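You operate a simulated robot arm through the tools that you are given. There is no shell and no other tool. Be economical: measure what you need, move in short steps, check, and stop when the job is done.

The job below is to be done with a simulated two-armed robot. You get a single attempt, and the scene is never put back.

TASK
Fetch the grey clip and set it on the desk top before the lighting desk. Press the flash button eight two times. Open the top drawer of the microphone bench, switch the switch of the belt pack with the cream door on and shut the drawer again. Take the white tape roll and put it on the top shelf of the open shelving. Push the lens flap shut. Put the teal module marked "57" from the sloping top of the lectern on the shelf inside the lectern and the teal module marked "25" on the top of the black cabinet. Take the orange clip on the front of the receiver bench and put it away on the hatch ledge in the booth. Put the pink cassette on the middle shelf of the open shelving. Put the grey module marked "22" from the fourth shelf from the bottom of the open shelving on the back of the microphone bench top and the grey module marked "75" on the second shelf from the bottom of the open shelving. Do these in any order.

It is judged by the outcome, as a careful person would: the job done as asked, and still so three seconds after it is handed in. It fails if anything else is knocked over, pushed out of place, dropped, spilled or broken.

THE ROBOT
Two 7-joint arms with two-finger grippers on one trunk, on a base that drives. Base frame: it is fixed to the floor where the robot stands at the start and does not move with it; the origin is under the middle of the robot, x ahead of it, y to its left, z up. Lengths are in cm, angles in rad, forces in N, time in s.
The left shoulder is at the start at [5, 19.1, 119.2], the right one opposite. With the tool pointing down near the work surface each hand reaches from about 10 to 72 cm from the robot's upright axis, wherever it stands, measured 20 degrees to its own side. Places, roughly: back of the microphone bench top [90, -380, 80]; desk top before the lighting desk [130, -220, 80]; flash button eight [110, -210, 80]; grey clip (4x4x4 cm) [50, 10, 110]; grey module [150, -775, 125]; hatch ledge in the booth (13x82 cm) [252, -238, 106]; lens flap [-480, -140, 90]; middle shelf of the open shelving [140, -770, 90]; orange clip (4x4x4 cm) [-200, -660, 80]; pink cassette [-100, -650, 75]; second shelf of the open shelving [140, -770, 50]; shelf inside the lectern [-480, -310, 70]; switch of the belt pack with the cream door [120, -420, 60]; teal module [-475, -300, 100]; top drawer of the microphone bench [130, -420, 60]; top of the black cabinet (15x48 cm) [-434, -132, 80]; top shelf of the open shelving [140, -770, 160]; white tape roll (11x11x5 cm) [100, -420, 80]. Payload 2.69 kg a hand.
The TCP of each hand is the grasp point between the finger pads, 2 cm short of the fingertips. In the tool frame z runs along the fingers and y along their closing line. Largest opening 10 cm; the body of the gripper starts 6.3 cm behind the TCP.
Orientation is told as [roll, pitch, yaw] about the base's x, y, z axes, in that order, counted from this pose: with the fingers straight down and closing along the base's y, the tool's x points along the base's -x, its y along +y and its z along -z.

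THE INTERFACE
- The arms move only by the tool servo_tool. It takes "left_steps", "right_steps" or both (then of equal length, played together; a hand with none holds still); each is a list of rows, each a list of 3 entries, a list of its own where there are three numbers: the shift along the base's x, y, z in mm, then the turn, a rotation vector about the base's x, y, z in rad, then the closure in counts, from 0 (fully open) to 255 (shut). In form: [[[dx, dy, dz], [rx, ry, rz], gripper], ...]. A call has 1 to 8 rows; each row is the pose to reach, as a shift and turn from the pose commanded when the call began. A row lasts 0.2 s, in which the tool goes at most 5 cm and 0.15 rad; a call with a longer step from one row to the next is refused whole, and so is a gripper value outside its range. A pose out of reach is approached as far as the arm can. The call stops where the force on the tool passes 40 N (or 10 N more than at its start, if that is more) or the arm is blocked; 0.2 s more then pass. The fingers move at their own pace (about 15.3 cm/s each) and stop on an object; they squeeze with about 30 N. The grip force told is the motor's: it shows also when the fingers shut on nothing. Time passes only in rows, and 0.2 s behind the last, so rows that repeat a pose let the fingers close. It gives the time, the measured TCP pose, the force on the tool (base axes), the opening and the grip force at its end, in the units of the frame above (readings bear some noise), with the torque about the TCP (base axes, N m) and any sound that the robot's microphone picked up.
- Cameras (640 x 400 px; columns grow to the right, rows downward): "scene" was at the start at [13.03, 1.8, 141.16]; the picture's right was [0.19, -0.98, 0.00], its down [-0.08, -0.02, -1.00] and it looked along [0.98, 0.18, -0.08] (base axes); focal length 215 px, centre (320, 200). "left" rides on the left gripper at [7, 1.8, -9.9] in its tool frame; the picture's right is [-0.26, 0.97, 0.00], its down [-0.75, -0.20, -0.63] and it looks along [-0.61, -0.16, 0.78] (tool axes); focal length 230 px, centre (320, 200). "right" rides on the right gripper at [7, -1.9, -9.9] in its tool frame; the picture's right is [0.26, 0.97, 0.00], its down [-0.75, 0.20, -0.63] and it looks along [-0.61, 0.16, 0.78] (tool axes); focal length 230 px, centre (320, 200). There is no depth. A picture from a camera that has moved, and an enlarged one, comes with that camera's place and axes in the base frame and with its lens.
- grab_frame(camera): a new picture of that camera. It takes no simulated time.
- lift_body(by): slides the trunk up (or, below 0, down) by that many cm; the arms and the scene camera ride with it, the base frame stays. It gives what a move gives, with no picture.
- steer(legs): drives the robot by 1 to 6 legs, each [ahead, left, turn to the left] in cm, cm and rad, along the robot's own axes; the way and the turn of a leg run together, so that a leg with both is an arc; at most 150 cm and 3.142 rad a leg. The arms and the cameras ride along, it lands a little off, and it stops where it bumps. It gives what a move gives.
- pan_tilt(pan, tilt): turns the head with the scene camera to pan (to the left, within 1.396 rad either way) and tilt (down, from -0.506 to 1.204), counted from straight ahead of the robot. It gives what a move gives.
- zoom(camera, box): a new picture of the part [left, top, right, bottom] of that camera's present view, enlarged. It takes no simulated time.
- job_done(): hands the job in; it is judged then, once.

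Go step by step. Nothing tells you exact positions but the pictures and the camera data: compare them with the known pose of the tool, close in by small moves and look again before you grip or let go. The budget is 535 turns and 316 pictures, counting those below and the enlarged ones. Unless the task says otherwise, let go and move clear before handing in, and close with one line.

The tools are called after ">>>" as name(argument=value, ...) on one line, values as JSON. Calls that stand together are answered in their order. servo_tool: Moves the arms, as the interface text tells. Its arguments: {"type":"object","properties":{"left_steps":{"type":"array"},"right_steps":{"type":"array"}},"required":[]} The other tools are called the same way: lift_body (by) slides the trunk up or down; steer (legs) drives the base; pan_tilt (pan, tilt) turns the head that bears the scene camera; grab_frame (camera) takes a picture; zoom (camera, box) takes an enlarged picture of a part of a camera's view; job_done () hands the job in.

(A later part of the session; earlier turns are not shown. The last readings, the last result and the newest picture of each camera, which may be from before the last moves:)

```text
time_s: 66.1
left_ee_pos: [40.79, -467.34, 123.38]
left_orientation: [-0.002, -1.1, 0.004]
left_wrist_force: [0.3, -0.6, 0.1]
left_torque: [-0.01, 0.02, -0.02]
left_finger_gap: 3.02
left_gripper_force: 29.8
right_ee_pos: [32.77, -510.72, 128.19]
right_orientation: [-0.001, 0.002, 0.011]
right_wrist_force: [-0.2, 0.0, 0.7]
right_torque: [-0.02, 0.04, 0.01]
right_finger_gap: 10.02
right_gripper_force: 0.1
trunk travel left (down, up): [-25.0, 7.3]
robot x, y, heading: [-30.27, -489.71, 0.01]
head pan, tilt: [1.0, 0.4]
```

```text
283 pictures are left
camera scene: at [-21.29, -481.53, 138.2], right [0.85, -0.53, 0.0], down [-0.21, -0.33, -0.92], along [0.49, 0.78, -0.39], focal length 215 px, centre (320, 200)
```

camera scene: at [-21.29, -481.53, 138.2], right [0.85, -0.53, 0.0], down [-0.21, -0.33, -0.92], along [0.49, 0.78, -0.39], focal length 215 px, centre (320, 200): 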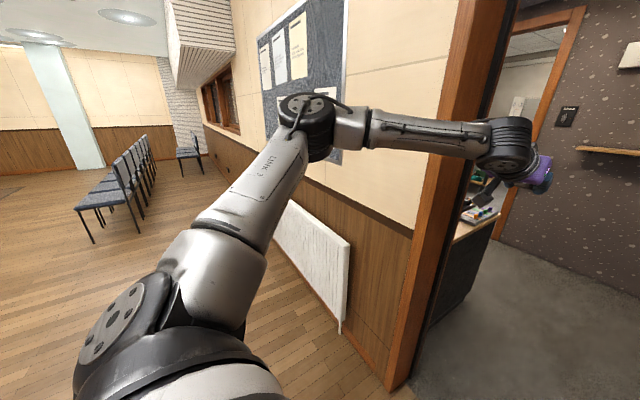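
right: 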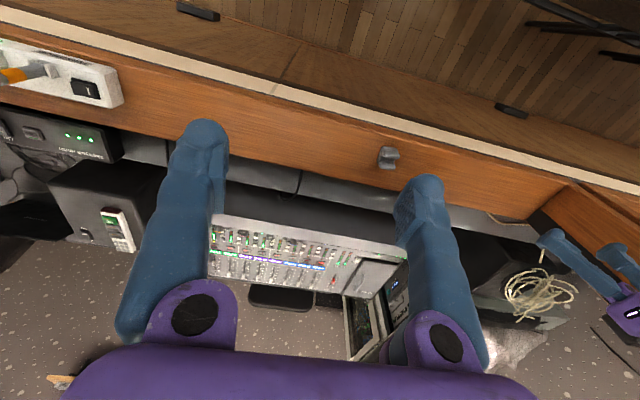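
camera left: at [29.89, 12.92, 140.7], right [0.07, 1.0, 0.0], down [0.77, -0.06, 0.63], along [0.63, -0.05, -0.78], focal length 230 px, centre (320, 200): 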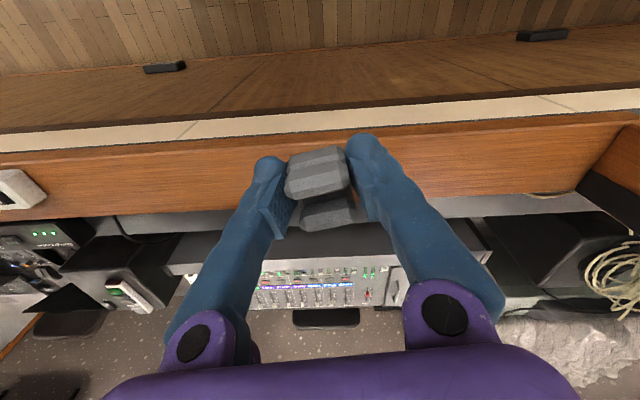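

That works; continue stretching forward.

>>> servo_tool(left_steps=[[[40, -10, -10], [0, -0.1, 0], 255], [[80, -20, -20], [0, -0.2, 0], 255], [[110, -25, -20], [0, -0.25, 0], 255], [[130, -25, -20], [0, -0.25, 0], 255], [[150, -25, -20], [0, -0.25, 0], 255]])

>>> grab_frame(camera="scene")

```text
time_s: 67.3
left_ee_pos: [47.12, -464.47, 122.48]
left_orientation: [-0.008, -1.351, 0.007]
left_wrist_force: [-0.1, -0.3, -0.6]
left_torque: [-0.01, 0.0, 0.0]
left_finger_gap: 3.01
left_gripper_force: 29.6
left hand out of reach, approached as far as the arm can: row 1, 2, 3, 4, 5
right_ee_pos: [32.68, -510.64, 128.21]
right_orientation: [0.001, 0.001, 0.011]
right_wrist_force: [0.7, -0.5, -0.7]
right_torque: [-0.04, 0.0, 0.01]
right_finger_gap: 10.02
right_gripper_force: 0.1
trunk travel left (down, up): [-25.0, 7.3]
robot x, y, heading: [-30.22, -489.79, 0.01]
head pan, tilt: [1.0, 0.4]
```

```text
282 pictures are left
camera scene: at [-21.39, -481.52, 138.21], right [0.85, -0.53, 0.0], down [-0.21, -0.33, -0.92], along [0.49, 0.78, -0.39], focal length 215 px, centre (320, 200)
```

scene: 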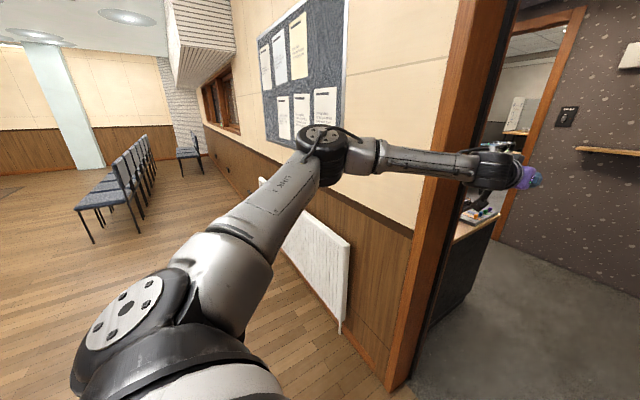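

I'll swing the right hand to the centre line, then pass the door with the body turned slightly right, which tucks the left elbow.

>>> servo_tool(right_steps=[[[0, 40, 0], [0, 0, 0], 0], [[0, 80, 0], [0, 0, 0], 0], [[-5, 120, 0], [0, 0, 0], 0], [[-10, 160, 0], [0, 0, 0], 0], [[-15, 200, 0], [0, 0, 0], 0]])

>>> pan_tilt(pan=-0.8, tilt=0.4)

>>> grab_frame(camera="scene")

```text
time_s: 68.5
left_ee_pos: [47.3, -464.5, 122.54]
left_orientation: [-0.008, -1.35, 0.007]
left_wrist_force: [0.8, -0.6, -0.2]
left_torque: [-0.01, -0.02, -0.01]
left_finger_gap: 3.04
left_gripper_force: 29.4
right_ee_pos: [28.63, -492.36, 127.66]
right_orientation: [-0.002, 0.0, 0.01]
right_wrist_force: [-1.4, -0.2, -0.6]
right_torque: [0.01, 0.04, 0.0]
right_finger_gap: 10.01
right_gripper_force: 0.1
right hand out of reach, approached as far as the arm can: row 1, 2, 3, 4, 5
trunk travel left (down, up): [-25.0, 7.3]
robot x, y, heading: [-30.08, -489.62, 0.009]
head pan, tilt: [1.0, 0.4]
```

```text
time_s: 70.3
left_ee_pos: [47.25, -464.47, 122.67]
left_orientation: [-0.007, -1.351, 0.005]
left_wrist_force: [0.3, 0.1, -0.6]
left_torque: [0.04, 0.0, -0.02]
left_finger_gap: 3.05
left_gripper_force: 30.0
right_ee_pos: [28.53, -492.53, 127.66]
right_orientation: [0.0, 0.0, 0.01]
right_wrist_force: [-0.6, 0.6, 0.2]
right_torque: [0.01, 0.03, 0.0]
right_finger_gap: 10.01
right_gripper_force: 0.0
trunk travel left (down, up): [-25.0, 7.3]
robot x, y, heading: [-30.07, -489.72, 0.011]
head pan, tilt: [-0.799, 0.4]
```

```text
281 pictures are left
camera scene: at [-19.81, -495.97, 138.21], right [-0.71, -0.7, 0.0], down [-0.27, 0.28, -0.92], along [0.65, -0.65, -0.39], focal length 215 px, centre (320, 200)
```

scene: 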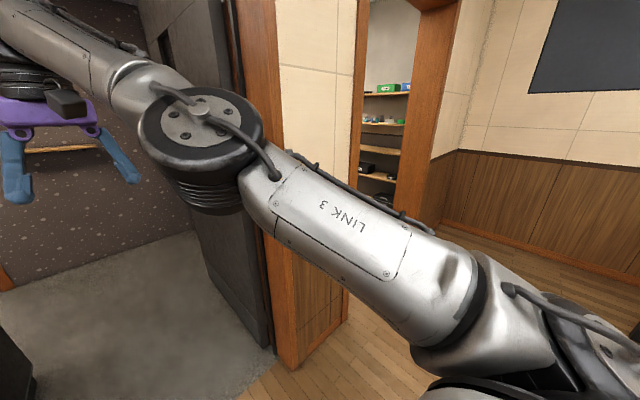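

Right arm is now well in. I'll turn right 0.36 and move in through the door along base +x, in a first stage.

>>> steer(legs=[[0, 0, -0.36]])

>>> pan_tilt(pan=0.9, tilt=0.5)

>>> grab_frame(camera="scene")

```text
time_s: 71.8
left_ee_pos: [50.99, -493.22, 122.69]
left_orientation: [-0.002, -1.351, -0.354]
left_wrist_force: [-0.7, 0.1, 0.5]
left_torque: [-0.03, 0.0, -0.01]
left_finger_gap: 3.01
left_gripper_force: 29.7
right_ee_pos: [23.83, -513.06, 127.64]
right_orientation: [0.0, 0.001, -0.347]
right_wrist_force: [0.9, -0.7, 1.4]
right_torque: [0.01, 0.0, -0.03]
right_finger_gap: 10.0
right_gripper_force: 0.0
trunk travel left (down, up): [-25.0, 7.3]
robot x, y, heading: [-30.18, -489.75, -0.347]
head pan, tilt: [-0.799, 0.4]
```

```text
time_s: 73.5
left_ee_pos: [51.06, -493.22, 122.63]
left_orientation: [-0.006, -1.351, -0.353]
left_wrist_force: [0.2, 0.4, -0.4]
left_torque: [0.02, 0.0, -0.01]
left_finger_gap: 3.04
left_gripper_force: 30.0
right_ee_pos: [23.73, -513.05, 127.7]
right_orientation: [0.0, 0.002, -0.348]
right_wrist_force: [0.2, -0.8, -0.2]
right_torque: [-0.01, -0.03, 0.01]
right_finger_gap: 9.99
right_gripper_force: 0.0
trunk travel left (down, up): [-25.0, 7.3]
robot x, y, heading: [-30.59, -489.34, -0.351]
head pan, tilt: [0.901, 0.499]
```

```text
280 pictures are left
camera scene: at [-18.83, -486.02, 137.3], right [0.53, -0.85, 0.0], down [-0.41, -0.25, -0.88], along [0.75, 0.46, -0.48], focal length 215 px, centre (320, 200)
```

scene: 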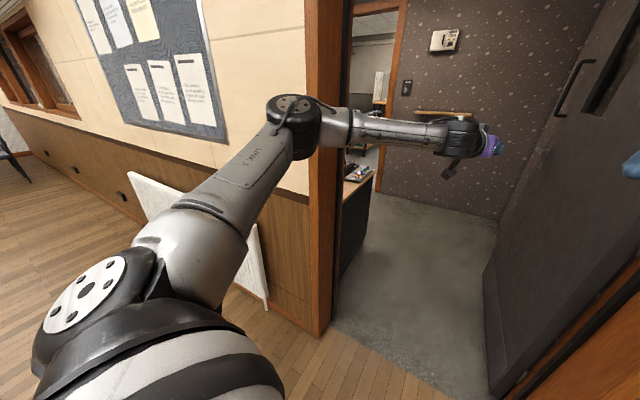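

>>> steer(legs=[[10.8, -0.3, 0], [47, 17, 0]])

>>> grab_frame(camera="scene")

```text
time_s: 77.2
left_ee_pos: [109.88, -496.42, 122.7]
left_orientation: [-0.005, -1.35, -0.349]
left_wrist_force: [0.9, 0.5, 0.0]
left_torque: [0.02, -0.01, -0.01]
left_finger_gap: 3.03
left_gripper_force: 29.7
right_ee_pos: [82.64, -516.29, 127.7]
right_orientation: [0.001, 0.0, -0.342]
right_wrist_force: [-0.3, 0.3, 0.4]
right_torque: [-0.02, 0.03, -0.01]
right_finger_gap: 10.0
right_gripper_force: 0.0
trunk travel left (down, up): [-25.0, 7.3]
robot x, y, heading: [28.59, -493.21, -0.339]
head pan, tilt: [0.901, 0.499]
```

```text
279 pictures are left
camera scene: at [39.95, -489.52, 137.3], right [0.53, -0.85, 0.0], down [-0.41, -0.25, -0.88], along [0.74, 0.46, -0.48], focal length 215 px, centre (320, 200)
```

scene: 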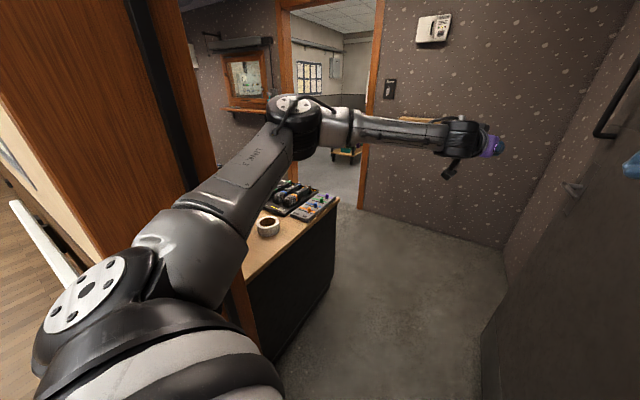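

Through cleanly so far; the tape roll is on the bench. Continue in along +x.

>>> steer(legs=[[50, 18.5, 0], [36, 13.5, 0]])

>>> servo_tool(left_steps=[[[-30, 0, 10], [0, 0, 0], 255], [[-70, 10, 20], [0, 0, 0], 255], [[-110, 20, 30], [0, 0, 0], 255], [[-150, 30, 40], [0, 0, 0], 255], [[-180, 40, 60], [0, 0, 0], 255]])

>>> pan_tilt(pan=1.3, tilt=0.4)

>>> grab_frame(camera="scene")

```text
time_s: 82.2
left_ee_pos: [200.72, -495.31, 122.59]
left_orientation: [-0.005, -1.351, -0.353]
left_wrist_force: [0.8, 0.2, -0.4]
left_torque: [0.0, 0.0, -0.01]
left_finger_gap: 3.01
left_gripper_force: 30.2
right_ee_pos: [173.38, -515.08, 127.75]
right_orientation: [0.0, 0.001, -0.347]
right_wrist_force: [0.9, 0.7, -0.1]
right_torque: [-0.03, 0.01, -0.01]
right_finger_gap: 9.98
right_gripper_force: 0.0
trunk travel left (down, up): [-25.0, 7.3]
robot x, y, heading: [119.33, -491.63, -0.347]
head pan, tilt: [0.901, 0.499]
```

```text
time_s: 83.5
left_ee_pos: [182.39, -491.28, 128.76]
left_orientation: [-0.007, -1.351, -0.352]
left_wrist_force: [-0.3, -0.3, 0.6]
left_torque: [0.0, 0.0, 0.04]
left_finger_gap: 3.03
left_gripper_force: 29.9
right_ee_pos: [173.25, -515.1, 127.75]
right_orientation: [0.001, -0.001, -0.348]
right_wrist_force: [0.1, -0.7, 0.1]
right_torque: [-0.03, -0.04, 0.01]
right_finger_gap: 9.99
right_gripper_force: 0.2
trunk travel left (down, up): [-25.0, 7.3]
robot x, y, heading: [119.21, -491.8, -0.343]
head pan, tilt: [0.901, 0.499]
```

```text
time_s: 84.3
left_ee_pos: [182.59, -491.33, 128.7]
left_orientation: [-0.006, -1.352, -0.354]
left_wrist_force: [-0.3, 0.8, 0.2]
left_torque: [-0.03, 0.0, -0.01]
left_finger_gap: 3.02
left_gripper_force: 30.2
right_ee_pos: [173.37, -515.07, 127.73]
right_orientation: [0.0, 0.0, -0.346]
right_wrist_force: [1.0, 0.0, -0.6]
right_torque: [0.01, 0.01, 0.01]
right_finger_gap: 10.02
right_gripper_force: 0.0
trunk travel left (down, up): [-25.0, 7.3]
robot x, y, heading: [119.21, -491.93, -0.348]
head pan, tilt: [1.3, 0.4]
```

```text
278 pictures are left
camera scene: at [128.33, -485.39, 138.21], right [0.81, -0.58, 0.0], down [-0.23, -0.32, -0.92], along [0.53, 0.75, -0.39], focal length 215 px, centre (320, 200)
```

scene: 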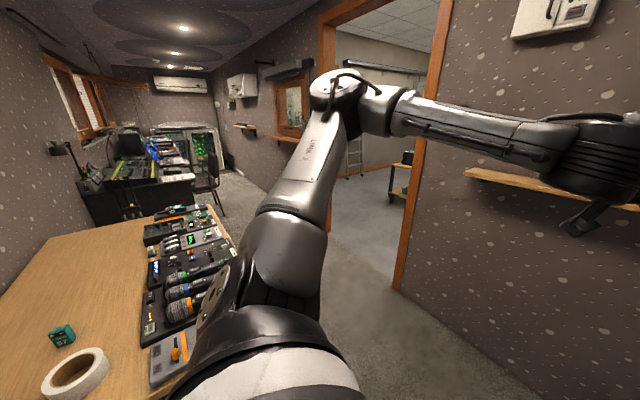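

I'll shift a bit further in and turn to face the bench (+y).

>>> steer(legs=[[13.5, 5, 0], [0, 0, 1.915]])

>>> pan_tilt(pan=0, tilt=0.9)

>>> grab_frame(camera="scene")

```text
time_s: 90.3
left_ee_pos: [112.16, -431.85, 128.69]
left_orientation: [-0.005, -1.351, 1.558]
left_wrist_force: [-0.4, -0.1, -0.6]
left_torque: [0.0, 0.02, 0.02]
left_finger_gap: 3.03
left_gripper_force: 29.5
right_ee_pos: [137.71, -432.53, 127.71]
right_orientation: [0.0, 0.0, 1.564]
right_wrist_force: [0.1, -0.8, 0.3]
right_torque: [-0.05, 0.0, 0.02]
right_finger_gap: 10.0
right_gripper_force: 0.1
trunk travel left (down, up): [-25.0, 7.3]
robot x, y, heading: [133.64, -491.44, 1.567]
head pan, tilt: [1.3, 0.4]
```

```text
time_s: 91.7
left_ee_pos: [112.15, -431.89, 128.65]
left_orientation: [-0.005, -1.351, 1.559]
left_wrist_force: [-0.4, -0.7, 0.2]
left_torque: [-0.04, -0.01, -0.01]
left_finger_gap: 3.04
left_gripper_force: 29.7
right_ee_pos: [137.69, -432.64, 127.64]
right_orientation: [-0.001, 0.0, 1.563]
right_wrist_force: [0.3, -0.4, 0.5]
right_torque: [-0.01, 0.0, -0.03]
right_finger_gap: 10.01
right_gripper_force: 0.0
trunk travel left (down, up): [-25.0, 7.3]
robot x, y, heading: [133.49, -491.19, 1.563]
head pan, tilt: [0.0, 0.901]
```

```text
277 pictures are left
camera scene: at [133.7, -479.8, 133.92], right [1.0, -0.01, 0.0], down [0.0, -0.78, -0.62], along [0.0, 0.62, -0.78], focal length 215 px, centre (320, 200)
```

scene: 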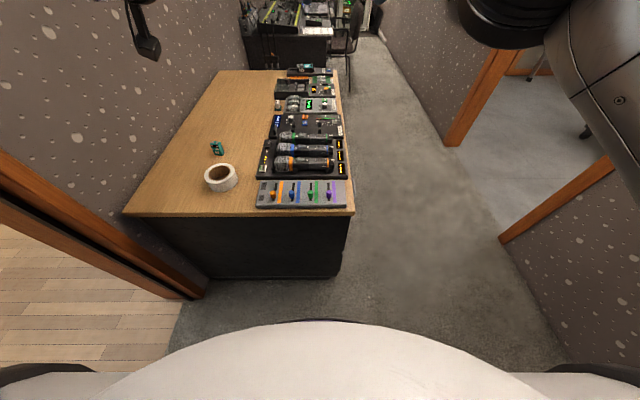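

The bench's drawers face the aisle (+x side). I'll go into the aisle and toward the lighting desk first, to set the clip down.

>>> steer(legs=[[0, -66, 0], [100, 0, 0]])

>>> pan_tilt(pan=0.3, tilt=0.5)

>>> grab_frame(camera="scene")

```text
time_s: 102.8
left_ee_pos: [176.91, -333.2, 128.75]
left_orientation: [-0.004, -1.35, 1.584]
left_wrist_force: [0.1, -0.5, -0.5]
left_torque: [-0.02, 0.03, 0.0]
left_finger_gap: 3.02
left_gripper_force: 29.6
right_ee_pos: [202.49, -333.21, 127.75]
right_orientation: [-0.001, 0.0, 1.59]
right_wrist_force: [-0.7, 0.8, 0.0]
right_torque: [0.01, 0.0, 0.03]
right_finger_gap: 10.01
right_gripper_force: 0.0
trunk travel left (down, up): [-25.0, 7.3]
robot x, y, heading: [200.13, -392.14, 1.589]
head pan, tilt: [0.0, 0.901]
```

```text
time_s: 103.7
left_ee_pos: [176.92, -333.09, 128.81]
left_orientation: [-0.004, -1.348, 1.585]
left_wrist_force: [0.9, 0.2, 0.4]
left_torque: [0.0, -0.02, 0.02]
left_finger_gap: 3.06
left_gripper_force: 29.9
right_ee_pos: [202.47, -333.18, 127.8]
right_orientation: [0.001, -0.001, 1.59]
right_wrist_force: [-0.1, -0.5, 0.2]
right_torque: [0.01, 0.01, 0.0]
right_finger_gap: 10.0
right_gripper_force: 0.1
trunk travel left (down, up): [-25.0, 7.3]
robot x, y, heading: [200.25, -392.05, 1.588]
head pan, tilt: [0.3, 0.499]
```

```text
276 pictures are left
camera scene: at [196.98, -379.41, 137.29], right [0.95, 0.31, 0.0], down [0.15, -0.46, -0.88], along [-0.28, 0.83, -0.48], focal length 215 px, centre (320, 200)
```

scene: 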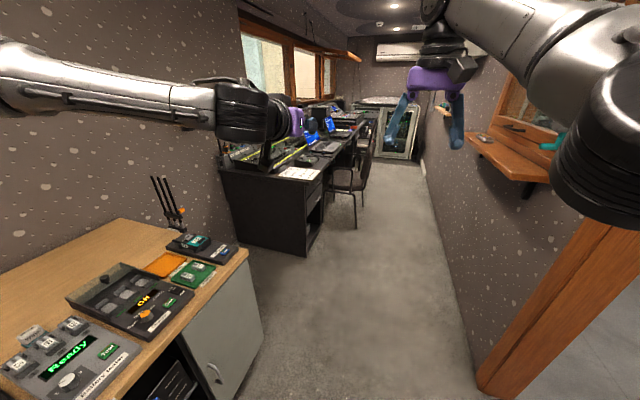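

The lighting desk stands on the black desk ahead-left. I'll go a bit nearer and turn toward it.

>>> steer(legs=[[110, 0, 0], [0, 0, 1.0]])

>>> pan_tilt(pan=0.1, tilt=0.7)

>>> grab_frame(camera="scene")

```text
time_s: 111.9
left_ee_pos: [134.66, -269.14, 128.87]
left_orientation: [-0.004, -1.351, 2.599]
left_wrist_force: [0.0, 0.4, -0.3]
left_torque: [-0.01, 0.01, 0.02]
left_finger_gap: 3.05
left_gripper_force: 29.7
right_ee_pos: [148.17, -247.46, 127.7]
right_orientation: [-0.001, 0.0, 2.604]
right_wrist_force: [0.3, -0.6, 0.2]
right_torque: [0.01, 0.01, -0.02]
right_finger_gap: 9.99
right_gripper_force: 0.0
trunk travel left (down, up): [-25.0, 7.3]
robot x, y, heading: [196.86, -280.69, 2.604]
head pan, tilt: [0.3, 0.499]
```

```text
time_s: 112.7
left_ee_pos: [134.54, -269.07, 128.8]
left_orientation: [-0.006, -1.35, 2.598]
left_wrist_force: [-0.4, 0.7, -0.7]
left_torque: [0.01, -0.02, -0.03]
left_finger_gap: 3.03
left_gripper_force: 30.0
right_ee_pos: [148.17, -247.41, 127.69]
right_orientation: [0.0, 0.0, 2.604]
right_wrist_force: [-0.1, 0.0, 0.1]
right_torque: [-0.02, 0.0, -0.02]
right_finger_gap: 10.0
right_gripper_force: 0.1
trunk travel left (down, up): [-25.0, 7.3]
robot x, y, heading: [196.94, -280.37, 2.603]
head pan, tilt: [0.099, 0.7]
```

```text
275 pictures are left
camera scene: at [185.77, -274.95, 135.53], right [0.42, 0.91, 0.0], down [0.58, -0.27, -0.77], along [-0.69, 0.32, -0.64], focal length 215 px, centre (320, 200)
```

scene: 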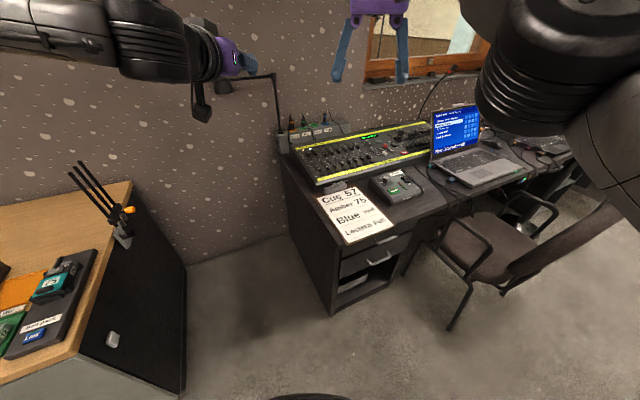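

>>> zoom(camera="scene", box=[270, 100, 470, 260])

```text
2.50 times, centred on (370, 180) of scene
camera zoom: at [185.77, -274.95, 135.53], right [0.42, 0.91, 0.0], down [0.58, -0.27, -0.77], along [-0.69, 0.32, -0.64], focal length 538 px, centre (195, 250)
```

zoom: 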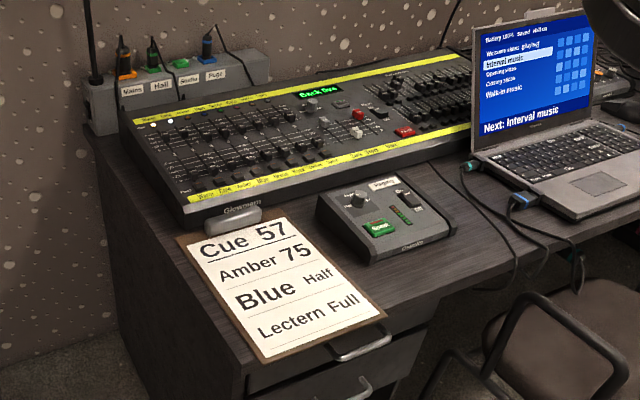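

The clip can go on the bare desk just in front of the grey box, right of the note (~[142,-219]). I'll reposition the base and level the left hand.

>>> steer(legs=[[21.6, -12.8, 0], [0, 0, -0.51]])

>>> servo_tool(left_steps=[[[0, 0, 10], [-0.13, -0.074, 0], 255], [[0, 0, 20], [-0.26, -0.149, 0], 255], [[0, 0, 20], [-0.39, -0.223, 0], 255], [[0, 0, 20], [-0.52, -0.298, 0], 255], [[0, 0, 20], [-0.65, -0.372, 0], 255], [[0, 0, 10], [-0.78, -0.446, 0], 255], [[0, 0, 0], [-0.91, -0.52, 0], 255], [[0, 0, 0], [-1.04, -0.595, 0], 255]])

>>> grab_frame(camera="scene")

```text
time_s: 116.0
left_ee_pos: [136.26, -217.65, 128.74]
left_orientation: [-0.005, -1.351, 2.083]
left_wrist_force: [-0.3, -0.1, -0.2]
left_torque: [-0.02, -0.03, 0.01]
left_finger_gap: 3.01
left_gripper_force: 30.0
right_ee_pos: [158.76, -205.58, 127.73]
right_orientation: [0.0, 0.001, 2.091]
right_wrist_force: [0.7, 0.9, 0.6]
right_torque: [-0.02, 0.02, -0.02]
right_finger_gap: 10.0
right_gripper_force: 0.0
trunk travel left (down, up): [-25.0, 7.3]
robot x, y, heading: [184.87, -258.45, 2.091]
head pan, tilt: [0.099, 0.7]
```

```text
time_s: 117.8
left_ee_pos: [134.46, -221.13, 127.25]
left_orientation: [-0.01, -0.199, 2.087]
left_wrist_force: [0.3, -0.4, -0.7]
left_torque: [-0.03, 0.0, -0.02]
left_finger_gap: 3.02
left_gripper_force: 30.5
left hand out of reach, approached as far as the arm can: row 6, 7, 8
right_ee_pos: [158.72, -205.24, 127.64]
right_orientation: [0.002, 0.001, 2.089]
right_wrist_force: [-0.1, 0.1, -0.3]
right_torque: [0.0, -0.01, 0.0]
right_finger_gap: 9.98
right_gripper_force: 0.1
trunk travel left (down, up): [-25.0, 7.3]
robot x, y, heading: [184.77, -258.63, 2.094]
head pan, tilt: [0.099, 0.7]
```

```text
273 pictures are left
camera scene: at [177.9, -247.76, 135.51], right [0.81, 0.58, 0.0], down [0.37, -0.53, -0.76], along [-0.44, 0.62, -0.65], focal length 215 px, centre (320, 200)
```

scene: 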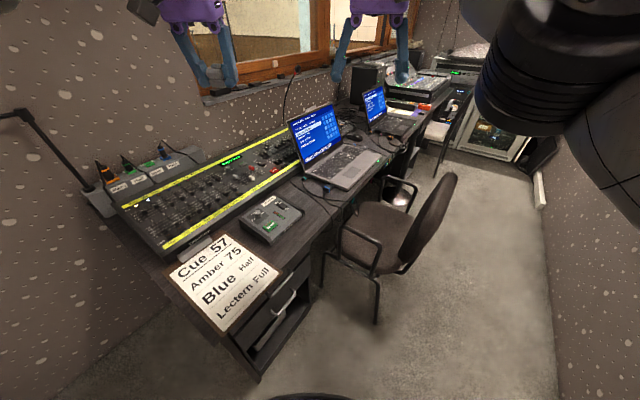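

>>> zoom(camera="scene", box=[160, 160, 360, 285])

>>> zoom(camera="left", box=[0, 0, 640, 400])

```text
3.20 times, centred on (260, 222) of scene
camera zoom: at [177.9, -247.76, 135.51], right [0.81, 0.58, 0.0], down [0.37, -0.53, -0.76], along [-0.44, 0.62, -0.65], focal length 688 px, centre (512, 128)
```

zoom: 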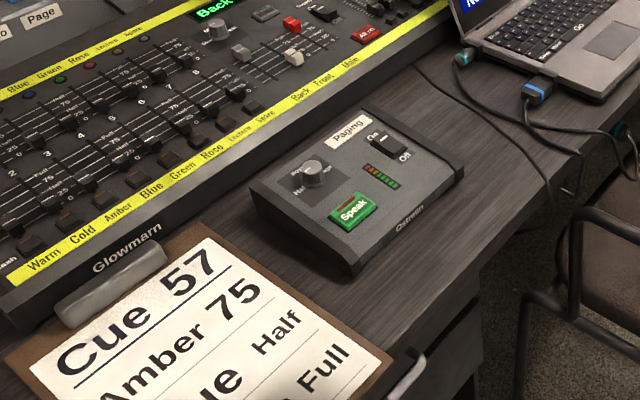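

```text
1.00 times, centred on (320, 200) of left (not enlarged: the box is as wide or as high as the picture)
camera zoom: at [137.16, -229.75, 135.29], right [-0.97, -0.26, 0.04], down [-0.13, 0.63, 0.77], along [-0.22, 0.74, -0.64], focal length 230 px, centre (320, 200)
```

zoom: 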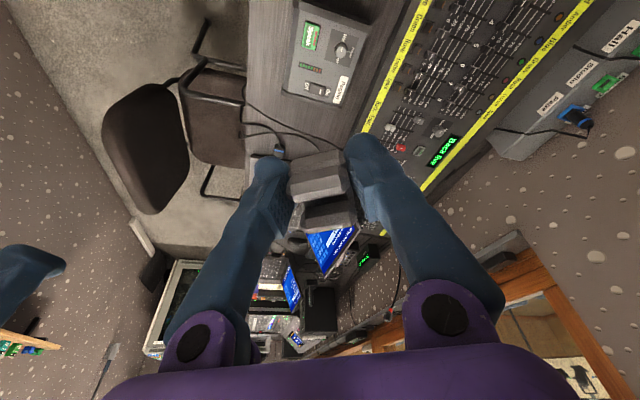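

Desk top ≈ z 74; free strip x 136–149, y −222…−201. I'll level the hand and move over [142.5, −214].

>>> servo_tool(left_steps=[[[20, 18, -20], [-0.06, -0.035, 0], 255], [[40, 36, -50], [-0.12, -0.07, 0], 255], [[60, 54, -85], [-0.17, -0.1, 0], 255], [[80, 71, -120], [-0.17, -0.1, 0], 255], [[80, 71, -165], [-0.17, -0.1, 0], 255], [[80, 71, -210], [-0.17, -0.1, 0], 255], [[80, 71, -255], [-0.17, -0.1, 0], 255], [[80, 71, -300], [-0.17, -0.1, 0], 255]])

>>> grab_frame(camera="left")

>>> grab_frame(camera="scene")

```text
time_s: 119.6
left_ee_pos: [139.99, -222.27, 99.91]
left_orientation: [-0.015, -0.008, 2.09]
left_wrist_force: [0.0, -0.6, 0.2]
left_torque: [0.01, -0.03, 0.0]
left_finger_gap: 3.01
left_gripper_force: 30.2
left hand out of reach, approached as far as the arm can: row 1, 2, 3, 4, 5, 6, 7, 8
right_ee_pos: [158.65, -205.57, 127.76]
right_orientation: [0.0, 0.0, 2.09]
right_wrist_force: [0.0, -0.2, 0.9]
right_torque: [-0.01, -0.04, 0.01]
right_finger_gap: 9.99
right_gripper_force: 0.1
trunk travel left (down, up): [-25.0, 7.3]
robot x, y, heading: [184.6, -258.53, 2.092]
head pan, tilt: [0.099, 0.7]
```

```text
270 pictures are left
camera left: at [141.81, -229.48, 109.56], right [-0.97, -0.26, -0.01], down [-0.2, 0.74, 0.64], along [-0.15, 0.62, -0.77], focal length 230 px, centre (320, 200)
```

left: 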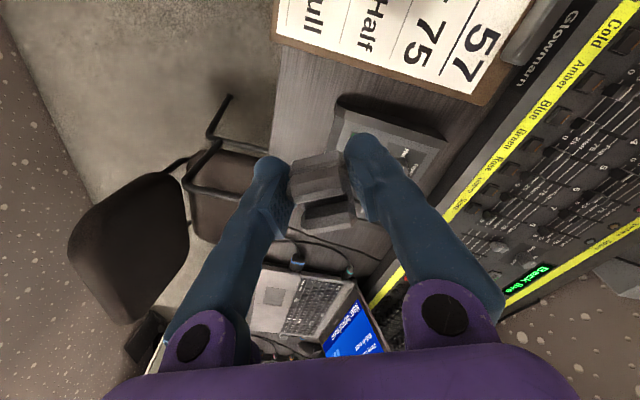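

```text
269 pictures are left
camera scene: at [177.79, -247.96, 135.53], right [0.81, 0.58, 0.0], down [0.37, -0.52, -0.76], along [-0.44, 0.62, -0.64], focal length 215 px, centre (320, 200)
```

scene: 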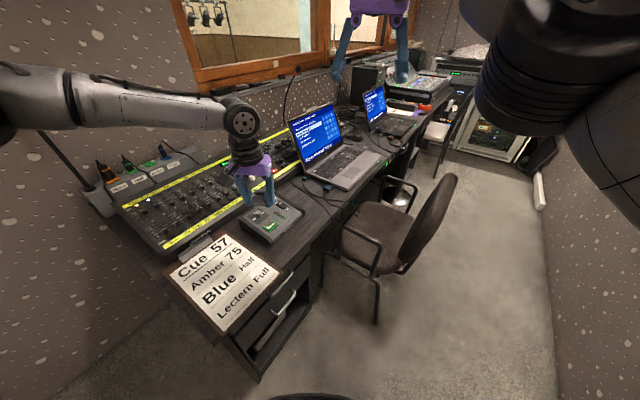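

I'll nudge the base the missing ~8 cm.

>>> steer(legs=[[5.7, -6.2, 0]])

>>> grab_frame(camera="left")

```text
time_s: 120.8
left_ee_pos: [142.84, -214.22, 99.93]
left_orientation: [-0.013, -0.008, 2.089]
left_wrist_force: [-0.3, 0.1, -0.9]
left_torque: [0.0, -0.02, -0.01]
left_finger_gap: 3.01
left_gripper_force: 30.1
right_ee_pos: [161.31, -197.37, 127.62]
right_orientation: [-0.001, 0.0, 2.089]
right_wrist_force: [0.1, -0.1, -0.3]
right_torque: [-0.03, 0.01, -0.01]
right_finger_gap: 10.0
right_gripper_force: 0.1
trunk travel left (down, up): [-25.0, 7.3]
robot x, y, heading: [187.28, -250.31, 2.088]
head pan, tilt: [0.099, 0.7]
```

```text
268 pictures are left
camera left: at [144.47, -221.37, 109.6], right [-0.97, -0.25, -0.01], down [-0.2, 0.74, 0.64], along [-0.15, 0.62, -0.77], focal length 230 px, centre (320, 200)
```

left: 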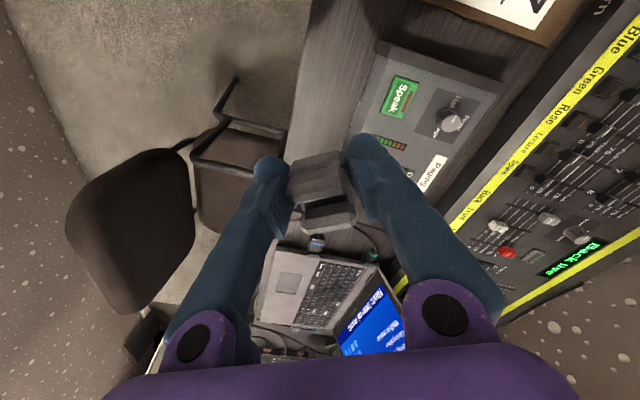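

Strip lies beneath; shift 1 cm toward the box and descend.

>>> servo_tool(left_steps=[[[-10, 0, -45], [0, 0, 0], 255], [[-10, 0, -90], [0, 0, 0], 255], [[-10, 0, -135], [0, 0, 0], 255], [[-10, 0, -180], [0, 0, 0], 255], [[-10, 0, -205], [0, 0, 0], 255]])

>>> grab_frame(camera="left")

>>> zoom(camera="scene", box=[160, 140, 360, 265])

```text
time_s: 122.0
left_ee_pos: [139.99, -221.27, 86.63]
left_orientation: [-0.014, -0.009, 2.09]
left_wrist_force: [0.0, 0.3, -0.6]
left_torque: [-0.03, 0.03, 0.02]
left_finger_gap: 3.01
left_gripper_force: 30.1
left hand out of reach, approached as far as the arm can: row 1, 2, 3, 4, 5
right_ee_pos: [161.31, -197.5, 127.8]
right_orientation: [-0.001, -0.003, 2.091]
right_wrist_force: [0.2, -0.1, -0.3]
right_torque: [-0.03, -0.02, -0.01]
right_finger_gap: 10.02
right_gripper_force: 0.1
trunk travel left (down, up): [-25.0, 7.3]
robot x, y, heading: [187.66, -250.85, 2.092]
head pan, tilt: [0.099, 0.7]
```

```text
267 pictures are left
camera left: at [141.76, -228.49, 96.33], right [-0.97, -0.25, -0.01], down [-0.2, 0.74, 0.64], along [-0.15, 0.62, -0.77], focal length 230 px, centre (320, 200)
```

left: 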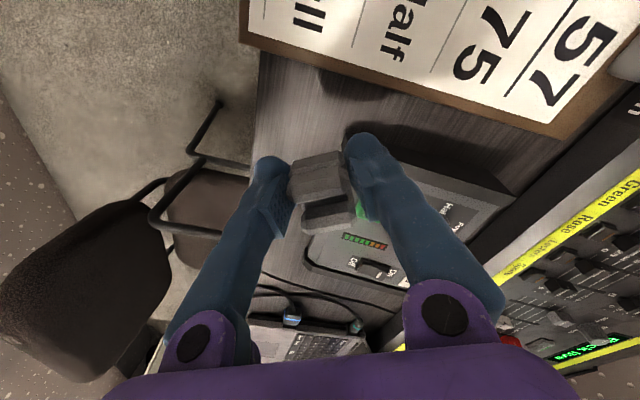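

```text
3.20 times, centred on (260, 202) of scene
camera zoom: at [180.43, -239.92, 135.53], right [0.81, 0.58, 0.0], down [0.37, -0.52, -0.76], along [-0.44, 0.62, -0.64], focal length 688 px, centre (512, 192)
```

zoom: 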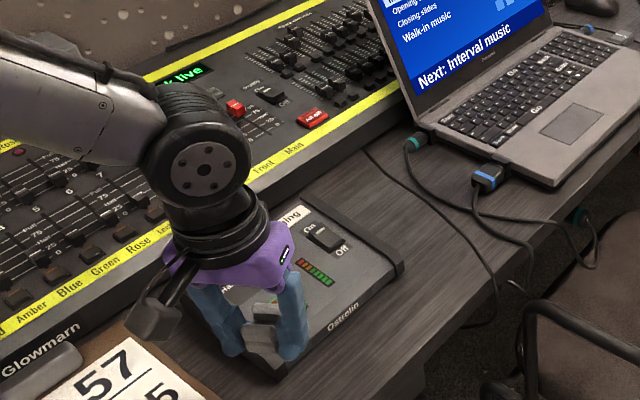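

The left arm is short of reach; lowering the trunk should help. I'll raise the hand, then lower the trunk 20 cm.

>>> servo_tool(left_steps=[[[0, 0, 45], [0, 0, 0], 255], [[0, 0, 90], [0, 0, 0], 255], [[0, 0, 135], [0, 0, 0], 255], [[0, 0, 180], [0, 0, 0], 255], [[0, 0, 220], [0, 0, 0], 255]])

>>> lift_body(by=-20)

>>> servo_tool(left_steps=[[[10, 30, 0], [0, 0, 0], 255], [[20, 60, 0], [0, 0, 0], 255], [[20, 70, 0], [0, 0, 0], 255]])

>>> grab_frame(camera="left")

```text
time_s: 123.2
left_ee_pos: [140.11, -221.27, 108.94]
left_orientation: [-0.015, -0.005, 2.091]
left_wrist_force: [0.0, -0.9, 0.0]
left_torque: [0.02, -0.01, 0.0]
left_finger_gap: 3.03
left_gripper_force: 30.4
right_ee_pos: [161.34, -197.52, 127.71]
right_orientation: [0.0, -0.003, 2.09]
right_wrist_force: [0.2, 0.1, 0.2]
right_torque: [0.04, -0.02, -0.01]
right_finger_gap: 10.02
right_gripper_force: 0.0
trunk travel left (down, up): [-25.0, 7.3]
robot x, y, heading: [187.54, -250.1, 2.093]
head pan, tilt: [0.099, 0.7]
```

```text
time_s: 125.4
left_ee_pos: [140.07, -221.29, 88.98]
left_orientation: [-0.015, -0.008, 2.089]
left_wrist_force: [0.3, 0.4, -0.7]
left_torque: [0.0, 0.0, 0.02]
left_finger_gap: 3.0
left_gripper_force: 30.2
right_ee_pos: [161.23, -197.5, 107.8]
right_orientation: [0.001, -0.002, 2.089]
right_wrist_force: [0.8, -0.7, 0.5]
right_torque: [0.03, 0.0, 0.0]
right_finger_gap: 9.98
right_gripper_force: 0.0
trunk travel left (down, up): [-5.0, 27.3]
robot x, y, heading: [187.38, -250.36, 2.092]
head pan, tilt: [0.099, 0.7]
```

```text
time_s: 126.2
left_ee_pos: [142.16, -214.38, 88.74]
left_orientation: [-0.014, -0.007, 2.089]
left_wrist_force: [-0.4, -0.3, -1.2]
left_torque: [0.05, -0.01, 0.02]
left_finger_gap: 3.02
left_gripper_force: 29.4
right_ee_pos: [161.28, -197.45, 107.72]
right_orientation: [0.0, 0.0, 2.091]
right_wrist_force: [-0.2, 0.0, -0.1]
right_torque: [0.01, 0.01, 0.0]
right_finger_gap: 10.0
right_gripper_force: 0.1
trunk travel left (down, up): [-5.0, 27.3]
robot x, y, heading: [187.21, -250.61, 2.089]
head pan, tilt: [0.099, 0.7]
```

```text
265 pictures are left
camera left: at [143.93, -221.55, 98.48], right [-0.97, -0.25, -0.01], down [-0.2, 0.74, 0.64], along [-0.15, 0.62, -0.77], focal length 230 px, centre (320, 200)
```

left: 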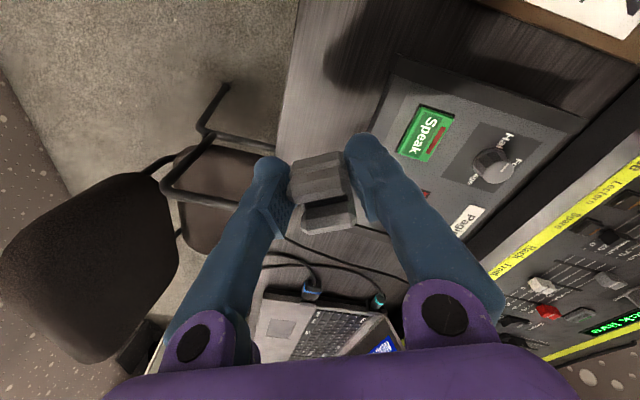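

Now reachable. Shift 1 cm and descend gently onto the desk.

>>> servo_tool(left_steps=[[[-10, 0, -40], [0, 0, 0], 255], [[-10, 0, -80], [0, 0, 0], 255], [[-10, 0, -105], [0, 0, 0], 255], [[-10, 0, -115], [0, 0, 0], 255], [[-10, 0, -125], [0, 0, 0], 255]])

>>> grab_frame(camera="left")

>>> grab_frame(camera="scene")

```text
time_s: 127.4
left_ee_pos: [140.97, -214.81, 76.94]
left_orientation: [-0.017, -0.017, 2.09]
left_wrist_force: [0.0, 1.7, 20.6]
left_torque: [-0.26, 0.06, -0.01]
left_finger_gap: 3.05
left_gripper_force: 29.8
left hand out of reach, approached as far as the arm can: row 5
right_ee_pos: [161.54, -197.46, 107.8]
right_orientation: [0.001, -0.002, 2.09]
right_wrist_force: [0.1, -0.4, -0.2]
right_torque: [-0.01, 0.0, 0.01]
right_finger_gap: 10.02
right_gripper_force: 0.0
trunk travel left (down, up): [-5.0, 27.3]
robot x, y, heading: [187.27, -250.19, 2.091]
head pan, tilt: [0.099, 0.7]
```

```text
264 pictures are left
camera left: at [142.85, -222.1, 86.58], right [-0.97, -0.25, -0.01], down [-0.2, 0.74, 0.65], along [-0.15, 0.63, -0.76], focal length 230 px, centre (320, 200)
```

left: 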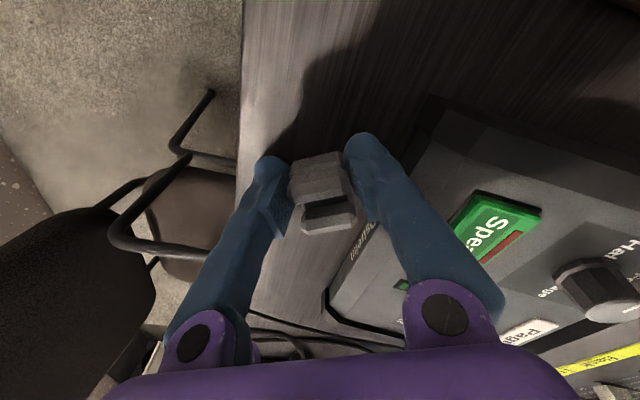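

```text
263 pictures are left
camera scene: at [180.59, -239.98, 115.6], right [0.82, 0.58, 0.0], down [0.37, -0.52, -0.77], along [-0.44, 0.62, -0.64], focal length 215 px, centre (320, 200)
```

scene: 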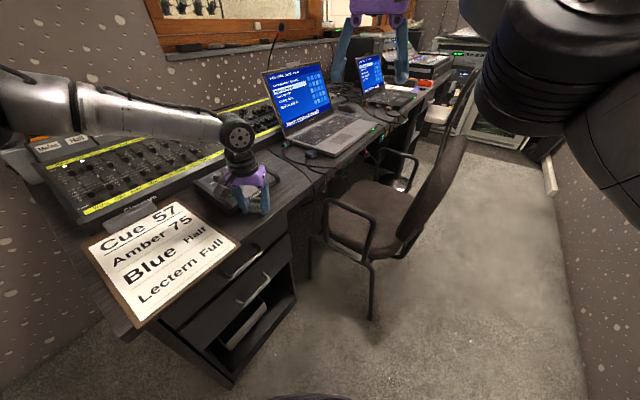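

Contact felt. Open slightly and rise.

>>> servo_tool(left_steps=[[[0, 0, 2], [0, 0, 0], 200], [[0, 0, 2], [0, 0, 0], 135], [[0, 0, 2], [0, 0, 0], 135], [[0, 0, 40], [0, 0, 0], 135], [[0, 0, 85], [0, 0, 0], 135], [[0, 0, 130], [0, 0, 0], 135], [[0, 0, 175], [0, 0, 0], 135]])

>>> grab_frame(camera="left")

```text
time_s: 129.0
left_ee_pos: [141.08, -215.11, 94.07]
left_orientation: [-0.014, -0.005, 2.088]
left_wrist_force: [-0.1, -0.9, 0.0]
left_torque: [0.07, 0.03, 0.01]
left_finger_gap: 4.71
left_gripper_force: 0.1
right_ee_pos: [161.35, -197.43, 107.71]
right_orientation: [-0.001, 0.0, 2.089]
right_wrist_force: [-0.8, -0.7, -0.2]
right_torque: [0.0, 0.01, -0.03]
right_finger_gap: 10.01
right_gripper_force: 0.1
trunk travel left (down, up): [-5.0, 27.3]
robot x, y, heading: [187.38, -250.14, 2.089]
head pan, tilt: [0.099, 0.7]
```

```text
262 pictures are left
camera left: at [142.83, -222.27, 103.81], right [-0.97, -0.25, -0.01], down [-0.2, 0.74, 0.64], along [-0.15, 0.62, -0.77], focal length 230 px, centre (320, 200)
```

left: 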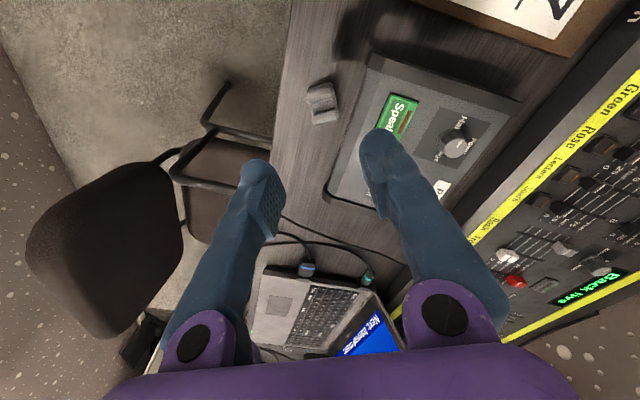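

Clip is placed, standing clear of the box. Next: flash button eight with the right hand. I'll raise/retract the left hand and re-pose the base.

>>> servo_tool(left_steps=[[[30, -20, 30], [0, 0, 0], 135], [[60, -40, 60], [0, 0, 0], 135], [[90, -60, 90], [0, 0, 0], 135], [[120, -80, 120], [0, 0, 0], 135]], right_steps=[[[0, 0, 0], [0, 0, 0], 100], [[0, 0, 0], [0, 0, 0], 200], [[0, 0, 0], [0, 0, 0], 255], [[0, 0, 0], [0, 0, 0], 255]])

>>> steer(legs=[[11.5, -0.5, 0], [0, 0, 0.86]])

>>> pan_tilt(pan=-0.15, tilt=0.5)

>>> grab_frame(camera="scene")

```text
time_s: 130.0
left_ee_pos: [152.93, -223.07, 106.3]
left_orientation: [-0.015, -0.006, 2.089]
left_wrist_force: [-0.2, -0.1, -0.6]
left_torque: [0.01, 0.01, -0.03]
left_finger_gap: 4.72
left_gripper_force: 0.0
right_ee_pos: [161.36, -197.48, 107.76]
right_orientation: [-0.001, -0.002, 2.09]
right_wrist_force: [0.0, -0.3, -1.1]
right_torque: [-0.02, 0.0, 0.01]
right_finger_gap: 0.0
right_gripper_force: 29.6
trunk travel left (down, up): [-5.0, 27.3]
robot x, y, heading: [187.23, -250.44, 2.095]
head pan, tilt: [0.099, 0.7]
```

```text
time_s: 133.4
left_ee_pos: [139.08, -248.66, 106.31]
left_orientation: [-0.015, -0.007, 2.957]
left_wrist_force: [-0.1, 1.1, -0.1]
left_torque: [-0.03, 0.01, 0.02]
left_finger_gap: 4.71
left_gripper_force: 0.0
right_ee_pos: [124.79, -225.78, 107.85]
right_orientation: [0.0, 0.0, 2.957]
right_wrist_force: [-0.3, 0.0, -0.2]
right_torque: [-0.01, 0.02, 0.02]
right_finger_gap: 0.0
right_gripper_force: 29.9
trunk travel left (down, up): [-5.0, 27.3]
robot x, y, heading: [182.12, -240.02, 2.961]
head pan, tilt: [0.099, 0.7]
```

```text
time_s: 134.2
left_ee_pos: [138.99, -248.68, 106.33]
left_orientation: [-0.014, -0.006, 2.958]
left_wrist_force: [-0.8, -0.9, -0.5]
left_torque: [0.02, -0.02, 0.0]
left_finger_gap: 4.7
left_gripper_force: 0.2
right_ee_pos: [124.84, -225.79, 107.72]
right_orientation: [0.0, -0.004, 2.959]
right_wrist_force: [0.0, -0.3, 1.2]
right_torque: [-0.02, -0.01, 0.04]
right_finger_gap: 0.01
right_gripper_force: 29.8
trunk travel left (down, up): [-5.0, 27.3]
robot x, y, heading: [181.88, -239.86, 2.956]
head pan, tilt: [-0.15, 0.499]
```

```text
261 pictures are left
camera scene: at [169.53, -236.32, 117.3], right [0.33, 0.95, 0.0], down [0.45, -0.16, -0.88], along [-0.83, 0.29, -0.48], focal length 215 px, centre (320, 200)
```

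scene: 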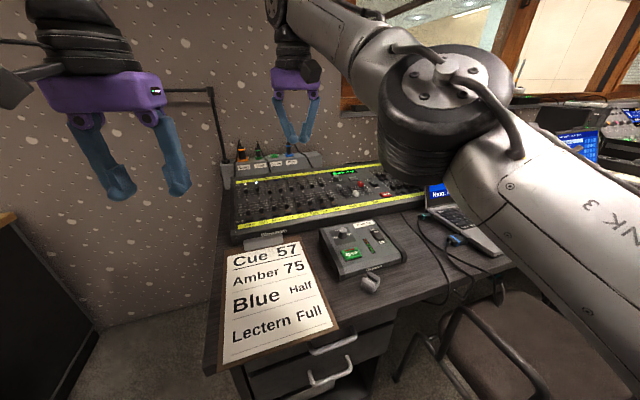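

>>> zoom(camera="scene", box=[225, 160, 425, 240])

>>> grab_frame(camera="right")

```text
3.20 times, centred on (325, 200) of scene
camera zoom: at [169.53, -236.32, 117.3], right [0.33, 0.95, 0.0], down [0.45, -0.16, -0.88], along [-0.83, 0.29, -0.48], focal length 688 px, centre (304, 200)
```

zoom: 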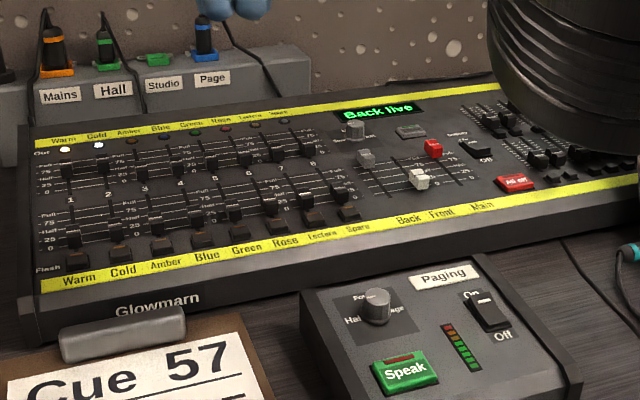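

```text
259 pictures are left
camera right: at [132.16, -225.27, 117.69], right [0.08, -1.0, 0.0], down [-0.77, -0.06, 0.63], along [-0.63, -0.05, -0.78], focal length 230 px, centre (320, 200)
```

right: 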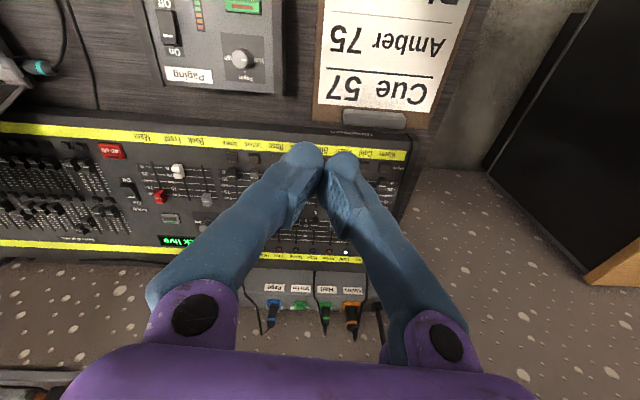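

>>> zoom(camera="right", box=[160, 115, 320, 215])

```text
4.00 times, centred on (240, 165) of right
camera zoom: at [132.16, -225.27, 117.69], right [0.08, -1.0, 0.0], down [-0.77, -0.06, 0.63], along [-0.63, -0.05, -0.78], focal length 920 px, centre (640, 340)
```

zoom: 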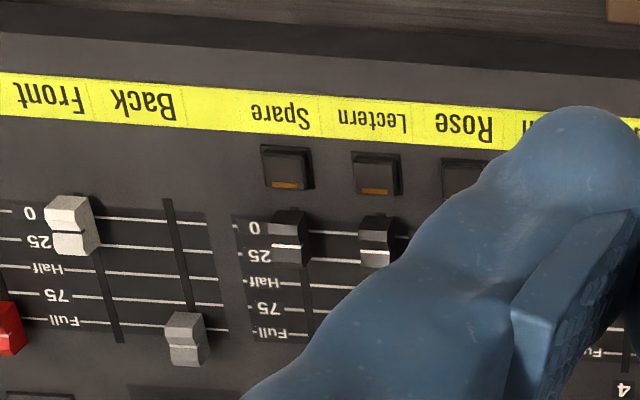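

Button 8 ("Spare") is at about [112.5, −211.8, 82.4]. I'll tilt the closed right fingers forward 0.5 rad and hover over it.

>>> servo_tool(right_steps=[[[-15, 25, 0], [0.023, 0.123, 0], 255], [[-35, 50, 0], [0.046, 0.246, 0], 255], [[-55, 75, -20], [0.069, 0.369, 0], 255], [[-75, 100, -45], [0.092, 0.49, 0], 255], [[-100, 120, -70], [0.092, 0.49, 0], 255], [[-123, 140, -100], [0.092, 0.49, 0], 255], [[-123, 140, -130], [0.092, 0.49, 0], 255]])

>>> zoom(camera="right", box=[160, 60, 480, 260])

>>> zoom(camera="scene", box=[225, 140, 425, 265])

```text
time_s: 135.8
left_ee_pos: [139.0, -248.7, 106.36]
left_orientation: [-0.014, -0.007, 2.957]
left_wrist_force: [-0.4, 0.6, 0.1]
left_torque: [0.01, 0.0, -0.05]
left_finger_gap: 4.7
left_gripper_force: 0.0
right_ee_pos: [112.32, -211.92, 94.63]
right_orientation: [-0.001, -0.5, 2.96]
right_wrist_force: [-0.5, -0.2, -0.5]
right_torque: [-0.01, -0.04, 0.04]
right_finger_gap: 0.0
right_gripper_force: 29.6
trunk travel left (down, up): [-5.0, 27.3]
robot x, y, heading: [181.91, -240.1, 2.958]
head pan, tilt: [-0.15, 0.499]
```

```text
2.00 times, centred on (320, 160) of right
camera zoom: at [123.48, -211.96, 100.04], right [0.05, -0.99, -0.12], down [-0.39, -0.13, 0.91], along [-0.92, 0.01, -0.39], focal length 460 px, centre (320, 280)
```

zoom: 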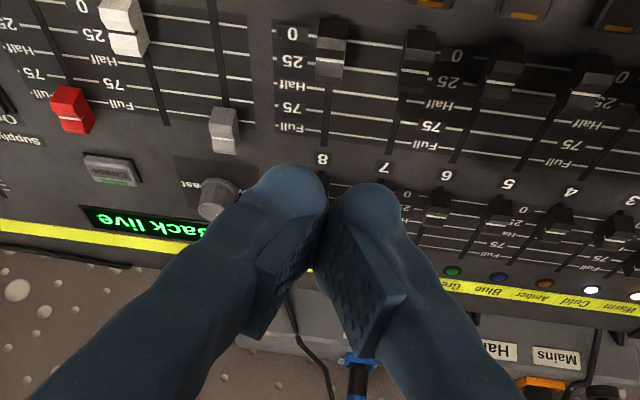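

```text
3.20 times, centred on (325, 202) of scene
camera zoom: at [169.51, -236.29, 117.3], right [0.33, 0.94, 0.0], down [0.45, -0.16, -0.88], along [-0.83, 0.29, -0.48], focal length 688 px, centre (304, 192)
```

zoom: 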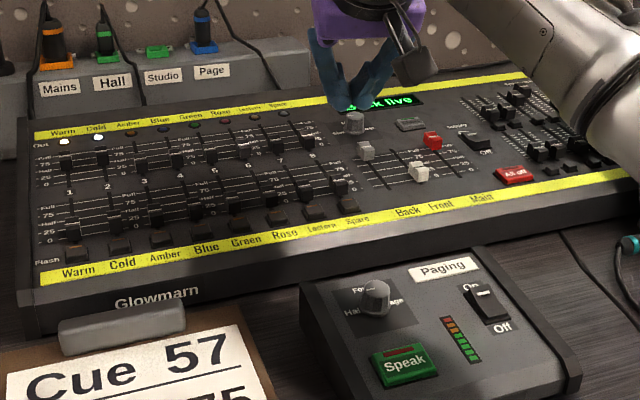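

>>> zoom(camera="scene", box=[305, 150, 369, 214])

```text
6.25 times, centred on (337, 182) of scene
camera zoom: at [169.51, -236.29, 117.3], right [0.33, 0.94, 0.0], down [0.45, -0.16, -0.88], along [-0.83, 0.29, -0.48], focal length 1345 px, centre (214, 312)
```

zoom: 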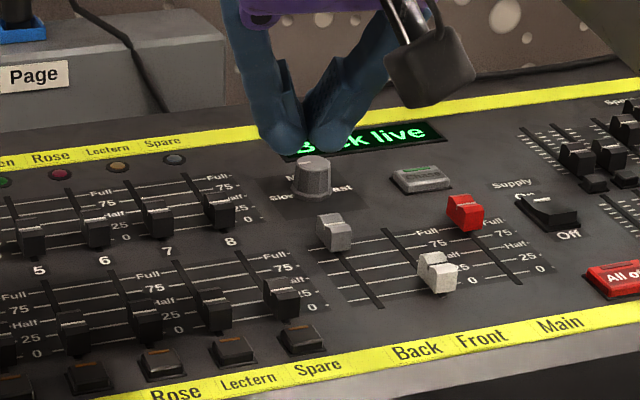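

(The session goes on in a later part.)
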